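You operate a simulated robot arm through the tools that you are given. There is no shell and no other tool. Be economical: measure what you need, move in short steps, check, and stop when the job is done.

Carry out the task below with a simulated robot arm. There is one attempt and no reset: what you move stays moved.

TASK
Stand the yellow brush beside the brass ring. It goes on the side that lies toward x -1.0, y +0.0 (a direction in the base frame), with about 3 cm between them.
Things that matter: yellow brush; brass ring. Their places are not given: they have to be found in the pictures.

It is judged by the outcome, as a careful person would: the job done as asked, and still so three seconds after it is handed in. It fails if anything else is knocked over, pushed out of place, dropped, spilled or broken.

THE ROBOT
A 7-joint arm with a two-finger parallel gripper, fixed in place. Base frame: the origin is at the foot of the arm, x ahead of it, y to its left, z up; the work surface is at about z = 0. Lengths are in cm, angles in degrees, forces in N, time in s.
With the tool pointing down near the work surface it reaches from about 24 to 62 cm from the base axis. Its first joint turns from -66.0 to 66.0 degrees. Payload 2.6 kg.
Tool frame: the origin (TCP) lies between the finger pads and is the grasp point; the fingertips stand 3 cm ahead of it; z points along the fingers, y is the line along which they close. The gripper opens to 9.4 cm. The fingers are 2.8 cm wide and 1 cm thick; the gripper's body (5 by 9.6 cm) begins 5.5 cm behind the TCP.
Orientation is told as [roll, pitch, yaw] about the base's x, y, z axes, in that order, counted from this pose: with the fingers straight down and closing along the base's y, the tool's x points along the base's -x, its y along +y and its z along -z.

THE INTERFACE
- The arm moves only by the tool step_arm. Its argument "commands" is a list of rows, each a list of 5 numbers: the finger opening in cm, from 0 to 9.4, then the shift along the tool's x, y, z in units of 50 mm (1.0 is 50 mm), then the turn about the tool's z in units of 6 degrees (1.0 is 6 degrees). In form: [[jaw, x, y, z, twist], ...]. A call has 1 to 20 rows; each row shifts and turns the commanded pose from where the row before left it, along the tool's axes as they then stand. A call with a number of a shift or a turn outside -1 to 1 is refused whole. A row lasts 0.2 s, in which the tool goes at most 5 cm and 8.6 degrees; a call with a longer step from one row to the next is refused whole, and so is a gripper value outside its range. A pose out of reach is approached as far as the arm can. The call stops where the force on the tool passes 40 N (or 10 N more than at its start, if that is more) or the arm is blocked; 0.2 s more then pass. The fingers move at their own pace (about 7.2 cm/s each) and stop on an object; they squeeze with about 36 N. The grip force told is the motor's: it shows also when the fingers shut on nothing. Time passes only in rows, and 0.2 s behind the last, so rows that do not move let the fingers close. It gives the time, the measured TCP pose, the force on the tool (base axes), the opening and the grip force at its end, in the units of the frame above (readings bear some noise).
- Cameras (640 x 400 px; columns grow to the right, rows downward): "scene" is fixed at [5.28, 46.25, 54.85]; the picture's right is [-0.44, -0.90, 0.00], its down [-0.63, 0.31, -0.71] and it looks along [0.64, -0.31, -0.70] (base axes); focal length 323 px, centre (320, 200). "wrist" rides on the gripper at [-3.7, 0, -5.8] in the tool frame; the picture's right is [0.00, -1.00, 0.00], its down [0.97, 0.00, -0.24] and it looks along [0.24, 0.00, 0.97] (tool axes); focal length 218 px, centre (320, 200).
- capture(camera): a new picture of that camera. No time passes.
- measure_at(camera, pixels): for up to 12 pixels [column, row] of the newest picture of that camera ("zoom" is the newest enlarged one), the place [x, y, z] in the base frame of the surface seen there, good to about 0.2 cm. No time passes.
- zoom(camera, box): a new picture of the part [left, top, right, bottom] of that camera's present view, enlarged. No time passes.
- finish_job(): hands the job in; it is judged then, once.

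Work in short steps. Measure before you move; look again where a grasp or a placing could have gone wrong, and mend it. You have 60 turns and 30 pictures in all, the two below and enlarged ones among them. Open the gripper and draw the arm clear of the work before you hand the job in, unless the task says otherwise; then end with one line.

The tools are called after "Emit:" as a command line: name --pt "numbers of a row" for each row, then --argument value for the rest, lists and objects as JSON in quotes. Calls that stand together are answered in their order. step_arm: Moves the arm, as the interface text tells. Its arguments: {"type":"object","properties":{"commands":{"type":"array","items":{"type":"array","items":{"type":"number"}}}},"required":["commands"]} The other tools are called the same way: capture (camera) takes a picture; measure_at (camera, pixels) gives the place of the surface under pixels of a picture; zoom (camera, box) takes an enlarged picture of a part of a camera's view; finish_job () hands the job in.

At the start:

```text
t: 0.0
position: [32.96, 33.47, 25.03]
tool_rot: [0.0, 0.1, -0.1]
force: [-0.2, -0.5, 0.3]
gripper_width: 9.4
grip_force: 0.1
```

scene: 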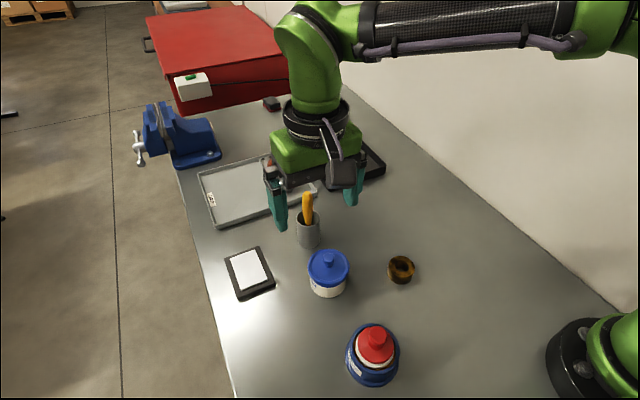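
wrist: 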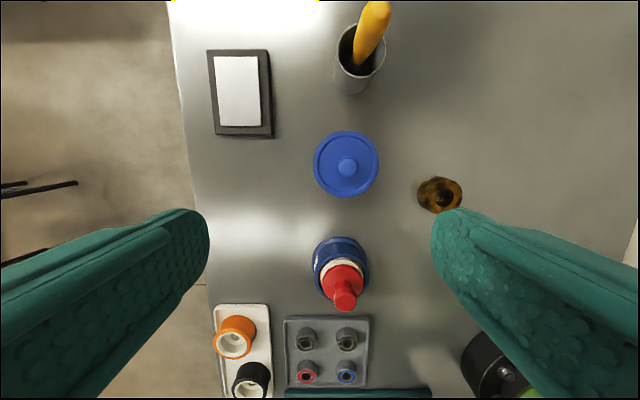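

The scene shows a yellow brush in a grey cup near (308,220) and the brass ring near (400,270). I zoom in on both.

Emit:
zoom --camera "scene" --box '[260, 170, 440, 310]'

Emit:
zoom --camera "wrist" --box '[290, 0, 490, 220]'

Emit:
measure_at --camera "scene" --pixels '[[307, 195], [308, 210], [308, 225], [308, 240], [298, 218], [319, 218], [308, 248], [390, 268], [412, 268], [400, 258], [400, 283], [328, 258]]'

```text
2.86 times, centred on (350, 240) of scene
```

zoom: 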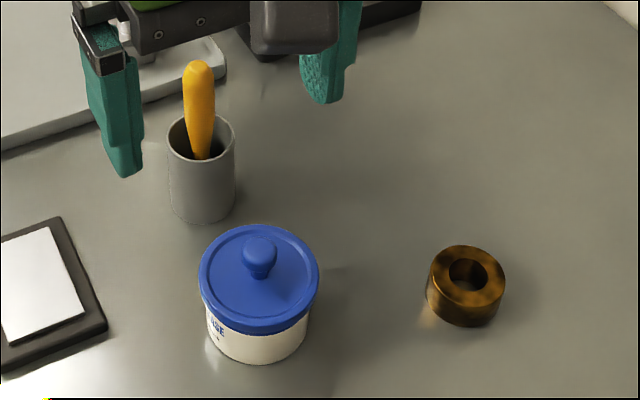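

```text
1.82 times, centred on (390, 110) of wrist
```

zoom: 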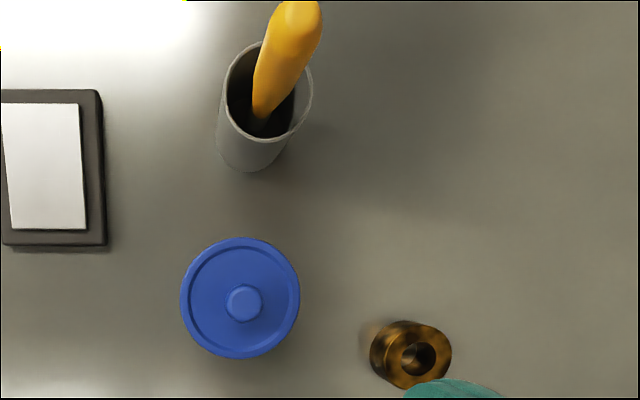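

```text
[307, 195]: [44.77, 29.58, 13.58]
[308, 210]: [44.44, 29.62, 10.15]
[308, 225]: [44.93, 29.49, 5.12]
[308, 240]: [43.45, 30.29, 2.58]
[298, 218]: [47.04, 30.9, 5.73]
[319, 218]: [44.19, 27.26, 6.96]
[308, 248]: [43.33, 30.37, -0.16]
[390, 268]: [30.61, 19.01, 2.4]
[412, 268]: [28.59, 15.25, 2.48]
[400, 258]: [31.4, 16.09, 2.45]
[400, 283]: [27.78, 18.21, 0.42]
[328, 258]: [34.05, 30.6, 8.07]
```

The cup centre is near (45, 29.4) and its rim is about z 7. The handle tops out near z 14, and the ring centre is near (29.8, 17). I move above the cup to see how the brush sits in it.

Emit:
step_arm --pt "9.4 -0.6 -0.2 0 0" --pt "9.4 -0.6 -0.2 0 0" --pt "9.4 -0.6 -0.2 0 0" --pt "9.4 -0.5 -0.2 0 0" --pt "9.4 0 0 0 0"

Emit:
zoom --camera "wrist" --box '[240, 100, 400, 200]'

Emit:
capture --camera "wrist"

```text
t: 1.2
position: [44.67, 29.43, 25.12]
tool_rot: [0.0, 0.0, 0.1]
force: [0.0, -0.1, 0.3]
gripper_width: 9.4
grip_force: 0.2
```

```text
4.00 times, centred on (320, 150) of wrist
```

zoom: 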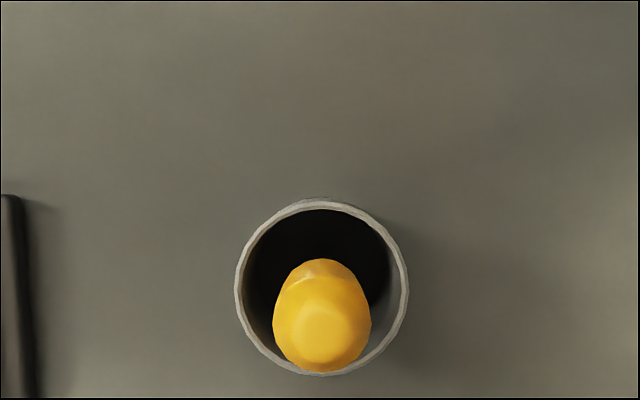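

```text
24 pictures are left
```

wrist: 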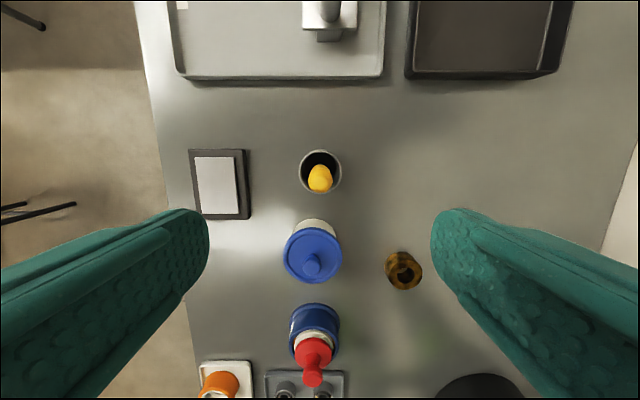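

The brush sits upright in the cup. I measure the rim, handle and ring in this view.

Emit:
measure_at --camera "wrist" --pixels '[[299.5, 171], [341, 171], [321, 150.5], [321, 180], [321, 167], [313, 178], [329, 178], [303, 186], [337, 186], [321, 157], [330, 160], [314, 158]]'

Emit:
measure_at --camera "zoom" --pixels '[[320, 335], [320, 290], [320, 265], [280, 310], [365, 310], [320, 204], [238, 285], [406, 290], [320, 374], [280, 230], [320, 230], [375, 290]]'

```text
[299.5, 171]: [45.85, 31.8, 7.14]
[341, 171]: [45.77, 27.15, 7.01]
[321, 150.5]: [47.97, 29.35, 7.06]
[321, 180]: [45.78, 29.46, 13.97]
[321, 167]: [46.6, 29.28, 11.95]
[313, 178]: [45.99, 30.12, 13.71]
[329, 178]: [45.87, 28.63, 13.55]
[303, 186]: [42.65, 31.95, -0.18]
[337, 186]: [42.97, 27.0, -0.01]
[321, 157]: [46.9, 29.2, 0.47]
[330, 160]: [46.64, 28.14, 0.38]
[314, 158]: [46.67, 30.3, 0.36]
```

```text
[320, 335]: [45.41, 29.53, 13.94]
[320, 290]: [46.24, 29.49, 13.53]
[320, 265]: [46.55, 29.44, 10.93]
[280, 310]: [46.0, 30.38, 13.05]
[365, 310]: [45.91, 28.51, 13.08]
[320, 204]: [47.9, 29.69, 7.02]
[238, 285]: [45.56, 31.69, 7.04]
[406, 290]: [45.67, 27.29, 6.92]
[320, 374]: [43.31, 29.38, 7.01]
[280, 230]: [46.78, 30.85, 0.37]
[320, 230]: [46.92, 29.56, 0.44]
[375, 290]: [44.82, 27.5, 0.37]
```

The cup centre is (45.7, 29.45), its radius 2.3 and height 7. I shift the camera to look obliquely into the cup and see the lower end of the brush.

Emit:
step_arm --pt "9.4 -0.5 0 0 0" --pt "9.4 -0.5 0 0.3 0" --pt "9.4 0 0 0.5 0" --pt "9.4 0 0 0.4 0" --pt "9.4 0 0 0 0"

Emit:
zoom --camera "wrist" --box '[240, 160, 400, 260]'

```text
t: 2.4
position: [49.54, 29.4, 19.0]
tool_rot: [0.0, -0.1, 0.0]
force: [-0.5, 0.1, 0.4]
gripper_width: 9.38
grip_force: 0.0
```

```text
4.00 times, centred on (320, 210) of wrist
```

zoom: 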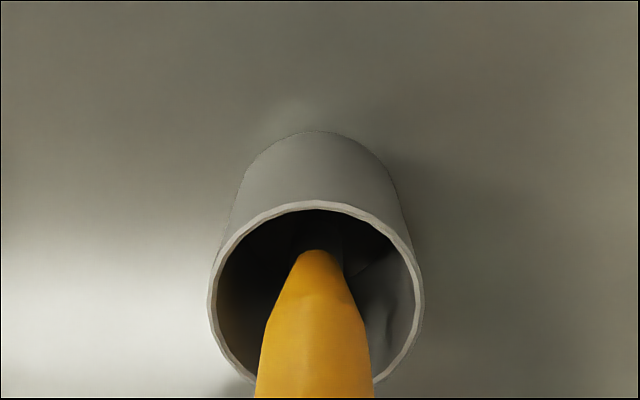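

The handle narrows downward into something dark. I measure down along the brush.

Emit:
measure_at --camera "zoom" --pixels '[[318, 390], [318, 330], [318, 290], [318, 265], [318, 254], [318, 244], [318, 232], [318, 222], [290, 240], [345, 240], [265, 280], [375, 300]]'

Emit:
zoom --camera "wrist" --box '[300, 205, 350, 236]'

```text
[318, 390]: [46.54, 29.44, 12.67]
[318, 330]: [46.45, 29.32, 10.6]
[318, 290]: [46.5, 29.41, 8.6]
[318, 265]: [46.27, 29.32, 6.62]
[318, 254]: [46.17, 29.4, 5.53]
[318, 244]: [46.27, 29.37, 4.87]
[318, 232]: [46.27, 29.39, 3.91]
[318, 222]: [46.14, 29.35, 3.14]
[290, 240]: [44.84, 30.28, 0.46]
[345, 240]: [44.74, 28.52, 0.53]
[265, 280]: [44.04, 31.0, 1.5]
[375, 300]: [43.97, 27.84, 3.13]
```

```text
12.80 times, centred on (325, 220) of wrist
```

zoom: 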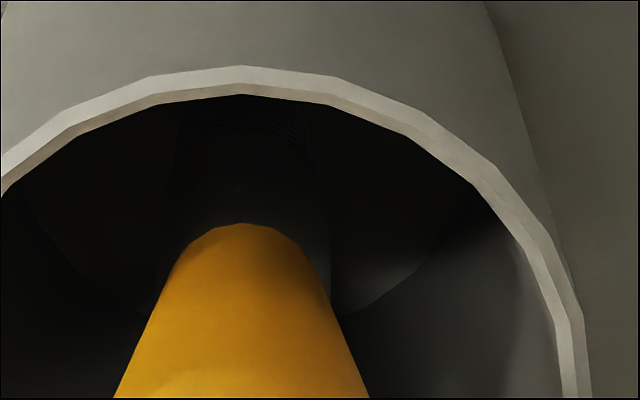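

The brush has a yellow handle above z 5.5 and a thin dark part below, in line with the cup's axis at about (45.6, 29.4). I'll grip the handle above the rim with TCP z about 11, lift a little, and see whether the cup comes with it.

Emit:
step_arm --pt "9.4 0.4 0 0 0" --pt "9.4 0.39 0.01 0 0" --pt "9.4 0 0 0 0" --pt "6 0 0 0.4 0" --pt "6 0 0 0.4 0" --pt "6 0 0 0.4 0" --pt "6 0 0 0.36 0" --pt "6 0 0 0 0"

Emit:
capture --camera "scene"

```text
t: 4.2
position: [45.5, 29.4, 11.22]
tool_rot: [0.0, 0.0, 0.0]
force: [-0.2, -1.1, 0.0]
gripper_width: 6.01
grip_force: 0.1
```

```text
21 pictures are left
```

scene: 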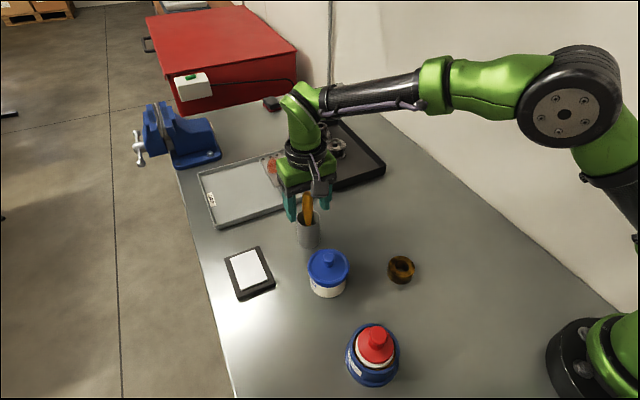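

The fingers straddle the handle. I close them and lift about 2 cm.

Emit:
step_arm --pt "3 0 0 0 0" --pt "1.5 0 0 0 0" --pt "0.5 0 0 0 0" --pt "0.5 0 0 0 0" --pt "0.5 0 0 -0.2 0" --pt "0.5 0 0 -0.2 0" --pt "0.5 0 0 0 0"

Emit:
zoom --camera "scene" --box '[260, 170, 360, 260]'

```text
t: 5.8
position: [45.55, 29.51, 13.39]
tool_rot: [0.0, 0.0, -0.1]
force: [0.3, -1.2, -0.7]
gripper_width: 1.9
grip_force: 36.3
```

```text
4.44 times, centred on (310, 215) of scene
```

zoom: 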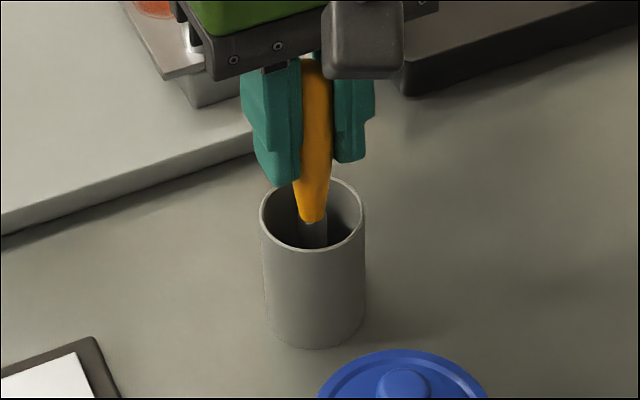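

The brush comes out on its own and the cup stays. I lift it clear to see its lower end.

Emit:
step_arm --pt "0.5 0 0 -0.3 0" --pt "0.5 0 0 -0.4 0" --pt "0.5 0 0 -0.4 0" --pt "0.5 0 0 -0.4 0" --pt "0.5 0 0 -0.2 0" --pt "0.5 0 0 0 0"

Emit:
zoom --camera "scene" --box '[260, 140, 360, 250]'

```text
t: 7.2
position: [45.38, 29.62, 21.85]
tool_rot: [0.1, -0.1, 0.0]
force: [0.0, -0.4, -0.1]
gripper_width: 1.9
grip_force: 35.6
```

```text
3.64 times, centred on (310, 195) of scene
```

zoom: 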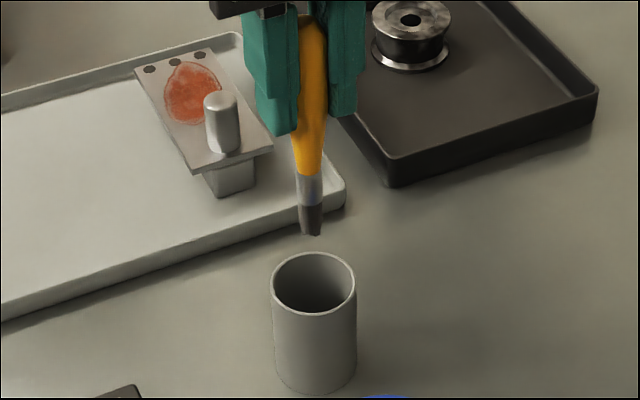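

The brush ends in a narrow flat tip. It was standing vertical and unsupported in the cup, so it can stand by itself, and the cup should stay put. I measure the ring and bottle before carrying it over.

Emit:
capture --camera "scene"

Emit:
zoom --camera "scene" --box '[330, 230, 490, 330]'

Emit:
measure_at --camera "scene" --pixels '[[376, 335], [398, 355], [372, 383], [348, 360], [328, 258], [420, 320], [450, 290]]'

```text
18 pictures are left
```

scene: 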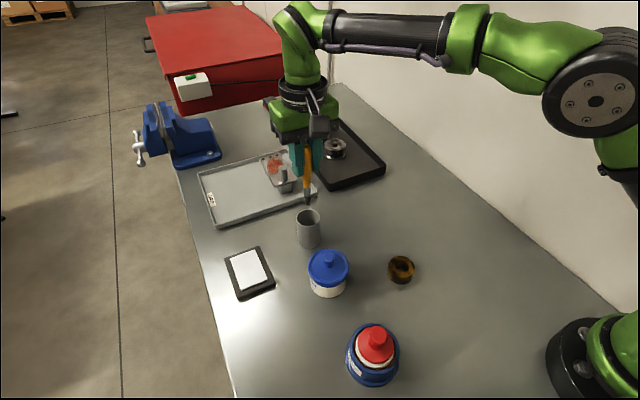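

```text
4.00 times, centred on (410, 280) of scene
```

zoom: 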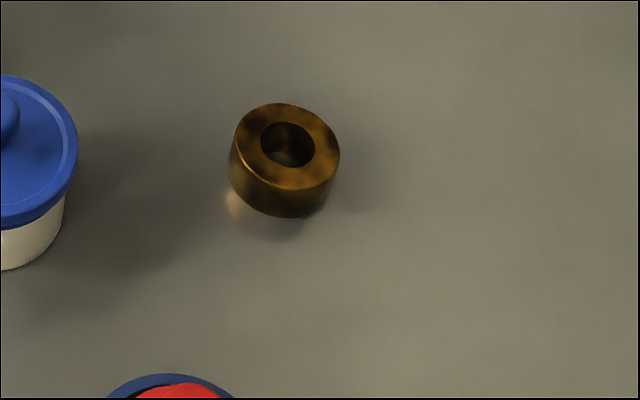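

```text
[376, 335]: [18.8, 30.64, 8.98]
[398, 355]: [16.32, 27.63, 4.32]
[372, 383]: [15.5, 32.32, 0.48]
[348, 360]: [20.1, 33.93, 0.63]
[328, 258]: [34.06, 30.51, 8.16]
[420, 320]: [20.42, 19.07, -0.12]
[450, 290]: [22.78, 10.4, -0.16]
```

Emit:
measure_at --camera "zoom" --pixels '[[287, 105], [338, 152], [237, 145], [285, 187], [325, 115], [250, 115], [250, 175], [320, 182], [262, 145], [314, 145], [287, 123], [285, 213]]'

```text
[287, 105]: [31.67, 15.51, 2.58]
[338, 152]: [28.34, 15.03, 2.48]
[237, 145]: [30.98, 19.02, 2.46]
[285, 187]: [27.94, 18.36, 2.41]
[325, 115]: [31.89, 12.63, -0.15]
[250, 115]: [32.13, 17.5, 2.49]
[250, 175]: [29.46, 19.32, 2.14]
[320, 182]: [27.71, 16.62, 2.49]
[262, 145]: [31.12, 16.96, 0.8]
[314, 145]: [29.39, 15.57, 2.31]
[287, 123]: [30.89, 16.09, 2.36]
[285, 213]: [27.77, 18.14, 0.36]
```

The ring centre is (29.8, 17.0) with outer radius 2.33, so its edge toward -x is at x 27.5. The brush target is therefore (23.75, 17.0). I go sideways first, then back over the ring.

Emit:
step_arm --pt "0.5 0 -0.311 0 0" --pt "0.5 0 -0.311 0 0" --pt "0.5 0 -0.311 0 0" --pt "0.5 0 -0.311 0 0" --pt "0.5 0 -0.311 0 0" --pt "0.5 0 -0.311 0 0" --pt "0.5 0 -0.311 0 0" --pt "0.5 0 -0.311 0 0" --pt "0.5 0 0 0 0"

Emit:
step_arm --pt "0.5 0.363 0 0 0" --pt "0.5 0.363 0 0 0" --pt "0.5 0.363 0 0 0" --pt "0.5 0.363 0 0 0" --pt "0.5 0.363 0 0 0" --pt "0.5 0.363 0 0 0" --pt "0.5 0.363 0 0 0" --pt "0.5 0.363 0 0 0" --pt "0.5 0.363 0 0 0" --pt "0.5 0.363 0 0 0" --pt "0.5 0.363 0 0 0" --pt "0.5 0.363 0 0 0" --pt "0.5 0 0 0 0" --pt "0.5 0 0 0 0"

Emit:
capture --camera "scene"

```text
t: 9.2
position: [45.55, 17.16, 21.85]
tool_rot: [0.0, 0.1, 0.1]
force: [0.2, 0.0, -0.5]
gripper_width: 1.94
grip_force: 35.7
```

```text
t: 12.2
position: [23.79, 17.0, 21.69]
tool_rot: [0.1, 0.0, 0.0]
force: [-0.6, -0.3, -0.5]
gripper_width: 1.94
grip_force: 36.1
```

```text
16 pictures are left
```

scene: 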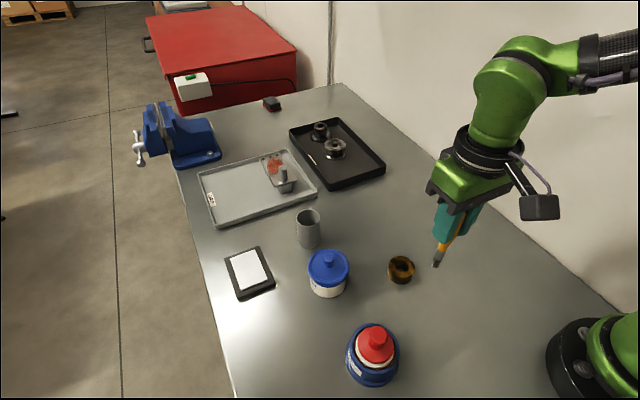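

The arm is over the target. I check the brush's verticality by measuring along it.

Emit:
zoom --camera "scene" --box '[380, 190, 500, 290]'

```text
4.00 times, centred on (440, 240) of scene
```

zoom: 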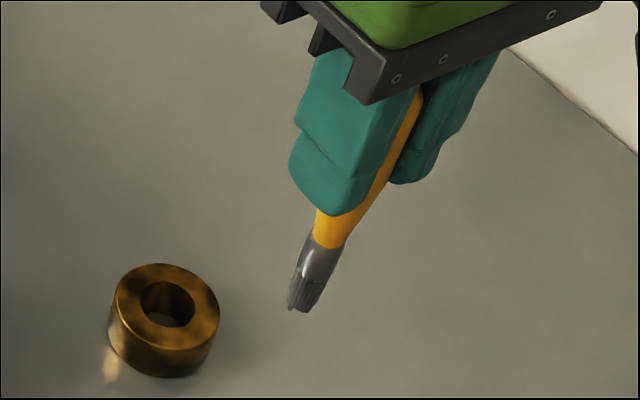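

Emit:
measure_at --camera "zoom" --pixels '[[300, 307], [305, 295], [312, 278], [319, 262], [326, 245], [335, 228], [322, 228], [349, 228], [310, 240], [340, 248]]'

```text
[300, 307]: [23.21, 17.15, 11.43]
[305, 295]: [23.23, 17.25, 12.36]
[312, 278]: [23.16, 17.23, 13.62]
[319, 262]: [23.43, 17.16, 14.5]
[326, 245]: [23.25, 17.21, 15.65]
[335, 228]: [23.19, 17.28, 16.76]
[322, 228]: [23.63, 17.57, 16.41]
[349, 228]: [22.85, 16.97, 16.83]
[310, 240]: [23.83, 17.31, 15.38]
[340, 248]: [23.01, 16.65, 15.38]
```

The brush is vertical with its tip near z 11. It should touch the surface at TCP z about 10.85. I lower 10.2 cm, then creep.

Emit:
step_arm --pt "0.5 0 0 0.2 0" --pt "0.5 0 0 0.3 0" --pt "0.5 0 0 0.3 0" --pt "0.5 0 0 0.3 0" --pt "0.5 0 0 0.3 0" --pt "0.5 0 0 0.3 0" --pt "0.5 0 0 0.2 0" --pt "0.5 0 0 0.1 0" --pt "0.5 0 0 0.04 0" --pt "0.5 0 0 0 0" --pt "0.5 0 0 0 0"

Emit:
zoom --camera "scene" --box '[370, 210, 490, 310]'

```text
t: 14.6
position: [23.8, 16.93, 11.56]
tool_rot: [0.1, 0.0, 0.1]
force: [0.4, -0.2, 0.0]
gripper_width: 1.91
grip_force: 35.6
```

```text
4.00 times, centred on (430, 260) of scene
```

zoom: 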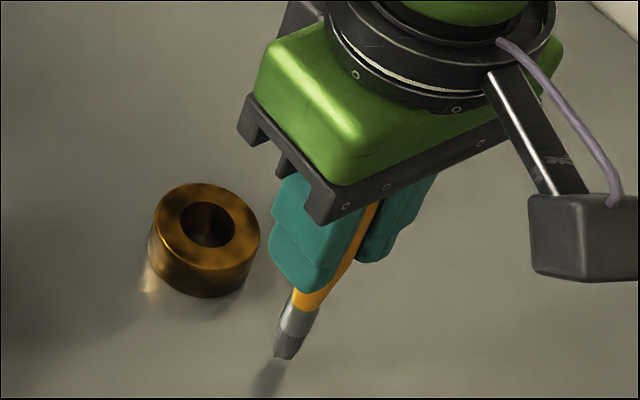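

Still a little above the surface. I creep down 0.5 cm.

Emit:
step_arm --pt "0.5 0 0 0.02 0" --pt "0.5 0 0 0.02 0" --pt "0.5 0 0 0.02 0" --pt "0.5 0 0 0.02 0" --pt "0.5 0 0 0.02 0" --pt "0.5 0 0 0 0"

```text
t: 16.0
position: [23.68, 16.98, 10.9]
tool_rot: [0.0, 0.1, 0.0]
force: [0.0, -0.1, -0.2]
gripper_width: 1.95
grip_force: 35.8
```

Emit:
step_arm --pt "0.5 0 0 0.01 0" --pt "0.5 0 0 0.01 0" --pt "0.5 0 0 0 0"

```text
t: 16.8
position: [23.75, 17.09, 10.87]
tool_rot: [0.0, 0.0, 0.0]
force: [0.7, -0.4, -0.1]
gripper_width: 1.94
grip_force: 36.2
```

Emit:
step_arm --pt "0.5 0 0 0.01 0" --pt "0.5 0 0 0 0"

Emit:
zoom --camera "scene" --box '[400, 260, 460, 310]'

```text
t: 17.4
position: [23.69, 17.02, 10.86]
tool_rot: [0.0, 0.0, -0.1]
force: [-0.6, 0.5, 0.2]
gripper_width: 1.93
grip_force: 36.4
```

```text
8.00 times, centred on (430, 285) of scene
```

zoom: 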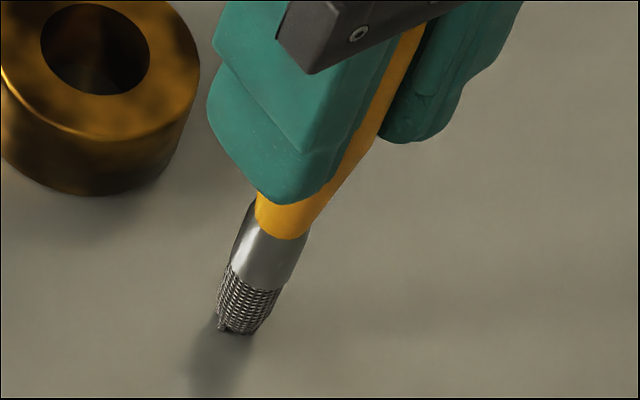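

The tip is almost on the surface and no contact force shows yet. I keep creeping.

Emit:
step_arm --pt "0.5 0 0 0.01 0" --pt "0.5 0 0 0.01 0" --pt "0.5 0 0 0 0"

```text
t: 18.2
position: [23.86, 17.11, 10.79]
tool_rot: [0.1, -0.1, -0.1]
force: [-6.9, -1.0, 27.4]
gripper_width: 1.95
grip_force: 36.3
```

Contact: 27 N upward. I ease back 0.05 cm, then open the jaws only slightly so the fingers still guard the brush, to see if it stands.

Emit:
step_arm --pt "0.5 0 0 -0.01 0" --pt "0.5 0 0 0 0"

Emit:
step_arm --pt "2.1 0 0 0 0" --pt "2.3 0 0 0 0" --pt "2.5 0 0 0 0" --pt "2.5 0 0 0 0" --pt "2.5 0 0 0 0" --pt "2.5 0 0 0 0"

Emit:
zoom --camera "scene" --box '[400, 230, 480, 300]'

Emit:
capture --camera "wrist"

```text
t: 18.8
position: [23.88, 17.16, 10.87]
tool_rot: [0.1, -0.1, 0.0]
force: [-2.0, 1.0, 19.0]
gripper_width: 1.93
grip_force: 35.9
```

```text
t: 20.2
position: [23.84, 17.12, 10.75]
tool_rot: [0.0, 0.0, -0.1]
force: [-0.2, 0.3, 0.1]
gripper_width: 2.51
grip_force: 0.1
```

```text
5.71 times, centred on (440, 265) of scene
```

zoom: 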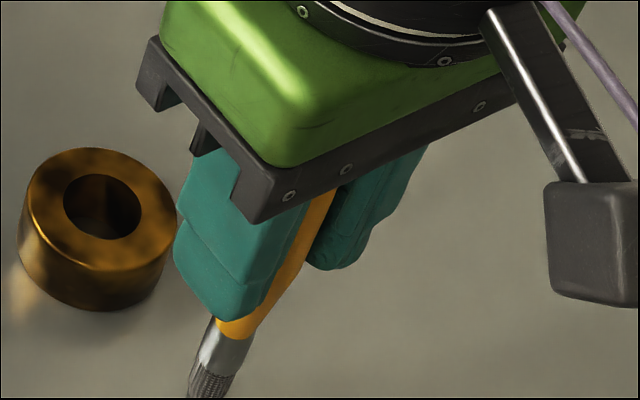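

```text
11 pictures are left
```

wrist: 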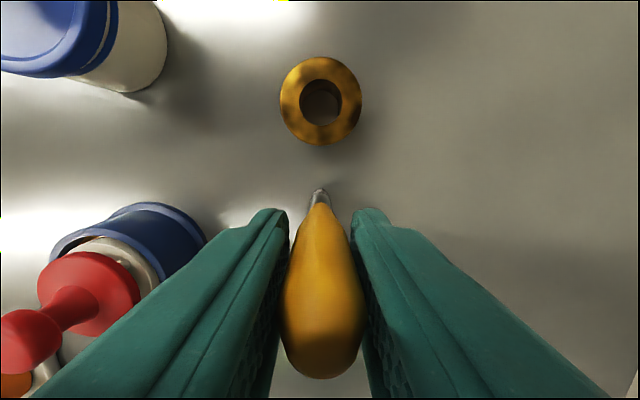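

The jaws are 0.6 cm looser. I measure whether the brush is still vertical and free of both pads.

Emit:
measure_at --camera "wrist" --pixels '[[320, 193], [320, 203], [320, 220], [320, 250], [320, 290], [320, 330], [320, 360], [300, 290], [342, 290], [285, 330], [362, 330]]'

Emit:
step_arm --pt "2.5 0 0 0 0" --pt "2.5 0 0 0 0" --pt "2.5 0 0 0 0" --pt "2.5 0 0 0 0" --pt "2.5 0 0 0 0" --pt "2.5 0 0 0 0" --pt "2.5 0 0 0 0" --pt "2.5 0 0 0 0"

Emit:
capture --camera "wrist"

Emit:
measure_at --camera "wrist" --pixels '[[320, 193], [320, 203], [320, 220], [320, 250], [320, 290], [320, 330], [320, 360], [300, 290], [342, 290], [285, 330], [362, 330]]'

```text
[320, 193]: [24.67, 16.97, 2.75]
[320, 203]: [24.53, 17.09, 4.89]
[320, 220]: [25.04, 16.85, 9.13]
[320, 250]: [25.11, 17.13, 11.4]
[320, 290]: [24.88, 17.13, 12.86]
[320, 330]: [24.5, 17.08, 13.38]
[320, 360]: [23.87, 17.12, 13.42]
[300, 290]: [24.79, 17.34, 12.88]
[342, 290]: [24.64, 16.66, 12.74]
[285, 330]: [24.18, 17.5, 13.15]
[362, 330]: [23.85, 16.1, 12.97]
```

```text
t: 22.0
position: [23.8, 17.08, 10.75]
tool_rot: [0.0, 0.0, 0.0]
force: [-0.3, -0.5, -0.5]
gripper_width: 2.51
grip_force: 0.1
```

```text
10 pictures are left
```

wrist: 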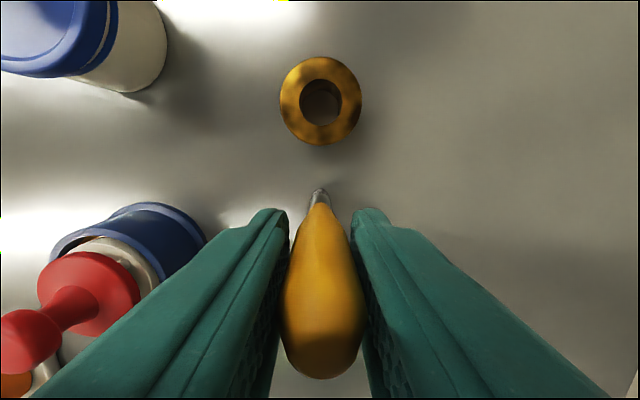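

```text
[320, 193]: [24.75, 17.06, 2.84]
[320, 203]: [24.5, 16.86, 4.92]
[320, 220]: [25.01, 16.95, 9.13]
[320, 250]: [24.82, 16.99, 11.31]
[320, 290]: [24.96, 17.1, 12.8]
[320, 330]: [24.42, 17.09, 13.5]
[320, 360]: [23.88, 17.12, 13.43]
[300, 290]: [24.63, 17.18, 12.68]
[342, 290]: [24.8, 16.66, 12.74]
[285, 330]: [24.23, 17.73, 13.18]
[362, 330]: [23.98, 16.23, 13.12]
```

The brush has not moved for 1.6 s with nothing holding it, so it stands on its own. I open wider slowly and draw straight up.

Emit:
step_arm --pt "3 0 0 0 0" --pt "3.5 0 0 0 0" --pt "4 0 0 0 0" --pt "4.5 0 0 0 0" --pt "5 0 0 0 0" --pt "5.5 0 0 0 0" --pt "6 0 0 0 0" --pt "6 0 0 0 0"

Emit:
step_arm --pt "6 0 0 -0.1 0" --pt "6 0 0 -0.2 0" --pt "6 0 0 -0.3 0" --pt "6 0 0 -0.3 0" --pt "6 0 0 -0.3 0" --pt "6 0 0 -0.3 0" --pt "6 0 0 -0.3 0" --pt "6 0 0 -0.3 0" --pt "6 0 0 0 0"

Emit:
capture --camera "wrist"

Emit:
capture --camera "scene"

```text
t: 23.8
position: [23.65, 17.12, 10.83]
tool_rot: [0.0, -0.1, 0.0]
force: [-0.1, -0.9, -0.8]
gripper_width: 5.98
grip_force: 0.0
```

```text
t: 25.8
position: [23.74, 17.08, 21.4]
tool_rot: [0.1, 0.0, 0.1]
force: [0.3, -0.8, 0.0]
gripper_width: 6.01
grip_force: 0.1
```

```text
9 pictures are left
```

wrist: 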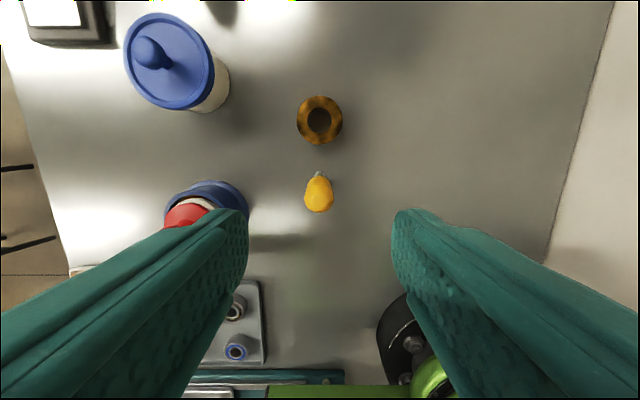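

```text
8 pictures are left
```

scene: 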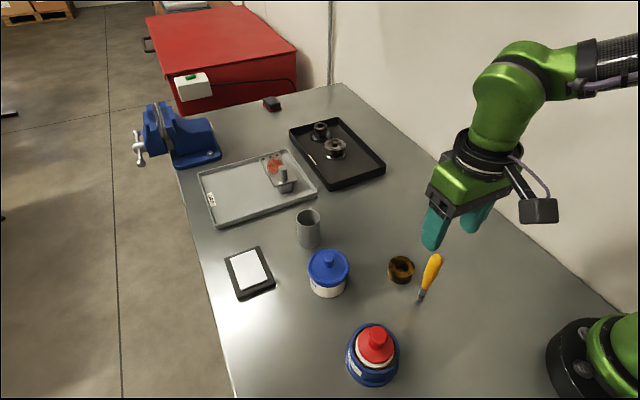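

The brush stands by itself beside the ring. I back the arm a bit further up and away, then check its position and that it stays put.

Emit:
step_arm --pt "6 0 0 -0.3 0" --pt "6 -0.3 0 -0.3 0" --pt "6 -0.4 0 0 0" --pt "6 -0.4 0 0 0" --pt "6 0 0 0 0" --pt "6 0 0 0 0" --pt "6 0 0 0 0" --pt "6 0 0 0 0" --pt "6 0 0 0 0" --pt "6 0 0 0 0" --pt "6 0 0 0 0" --pt "6 0 0 0 0"

Emit:
zoom --camera "scene" --box '[360, 230, 480, 310]'

Emit:
measure_at --camera "scene" --pixels '[[433, 262], [429, 274], [425, 286], [421, 297], [420, 300], [400, 262]]'

```text
t: 28.4
position: [29.13, 16.98, 24.35]
tool_rot: [0.0, -0.1, 0.1]
force: [1.2, 0.0, -0.8]
gripper_width: 6.03
grip_force: 0.0
```

```text
5.00 times, centred on (420, 270) of scene
```

zoom: 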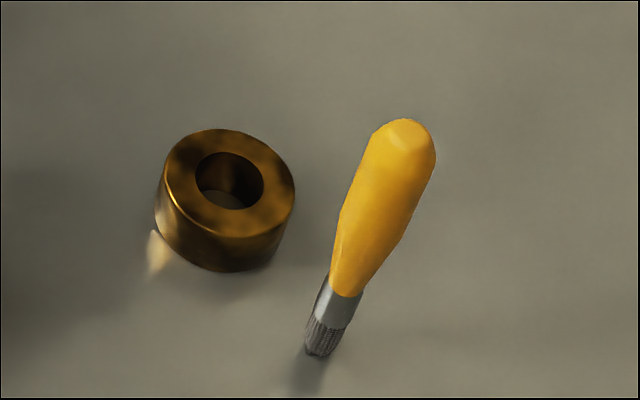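

```text
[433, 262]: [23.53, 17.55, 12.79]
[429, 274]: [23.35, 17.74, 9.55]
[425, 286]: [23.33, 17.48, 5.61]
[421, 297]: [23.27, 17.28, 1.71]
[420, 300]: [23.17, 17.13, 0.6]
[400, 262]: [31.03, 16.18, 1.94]
```

The brush is upright at about (23.7, 17.0) and the gap to the ring is about 3 cm. The ring and cup haven't moved and the arm is clear, so I hand the job in.

Emit:
finish_job

```text
The job is handed in.
```

The yellow brush stands upright on its own at about (23.7, 17.0), on the -x side of the brass ring with about 3 cm between them. The cup it came from is still in its place, and the job is handed in.
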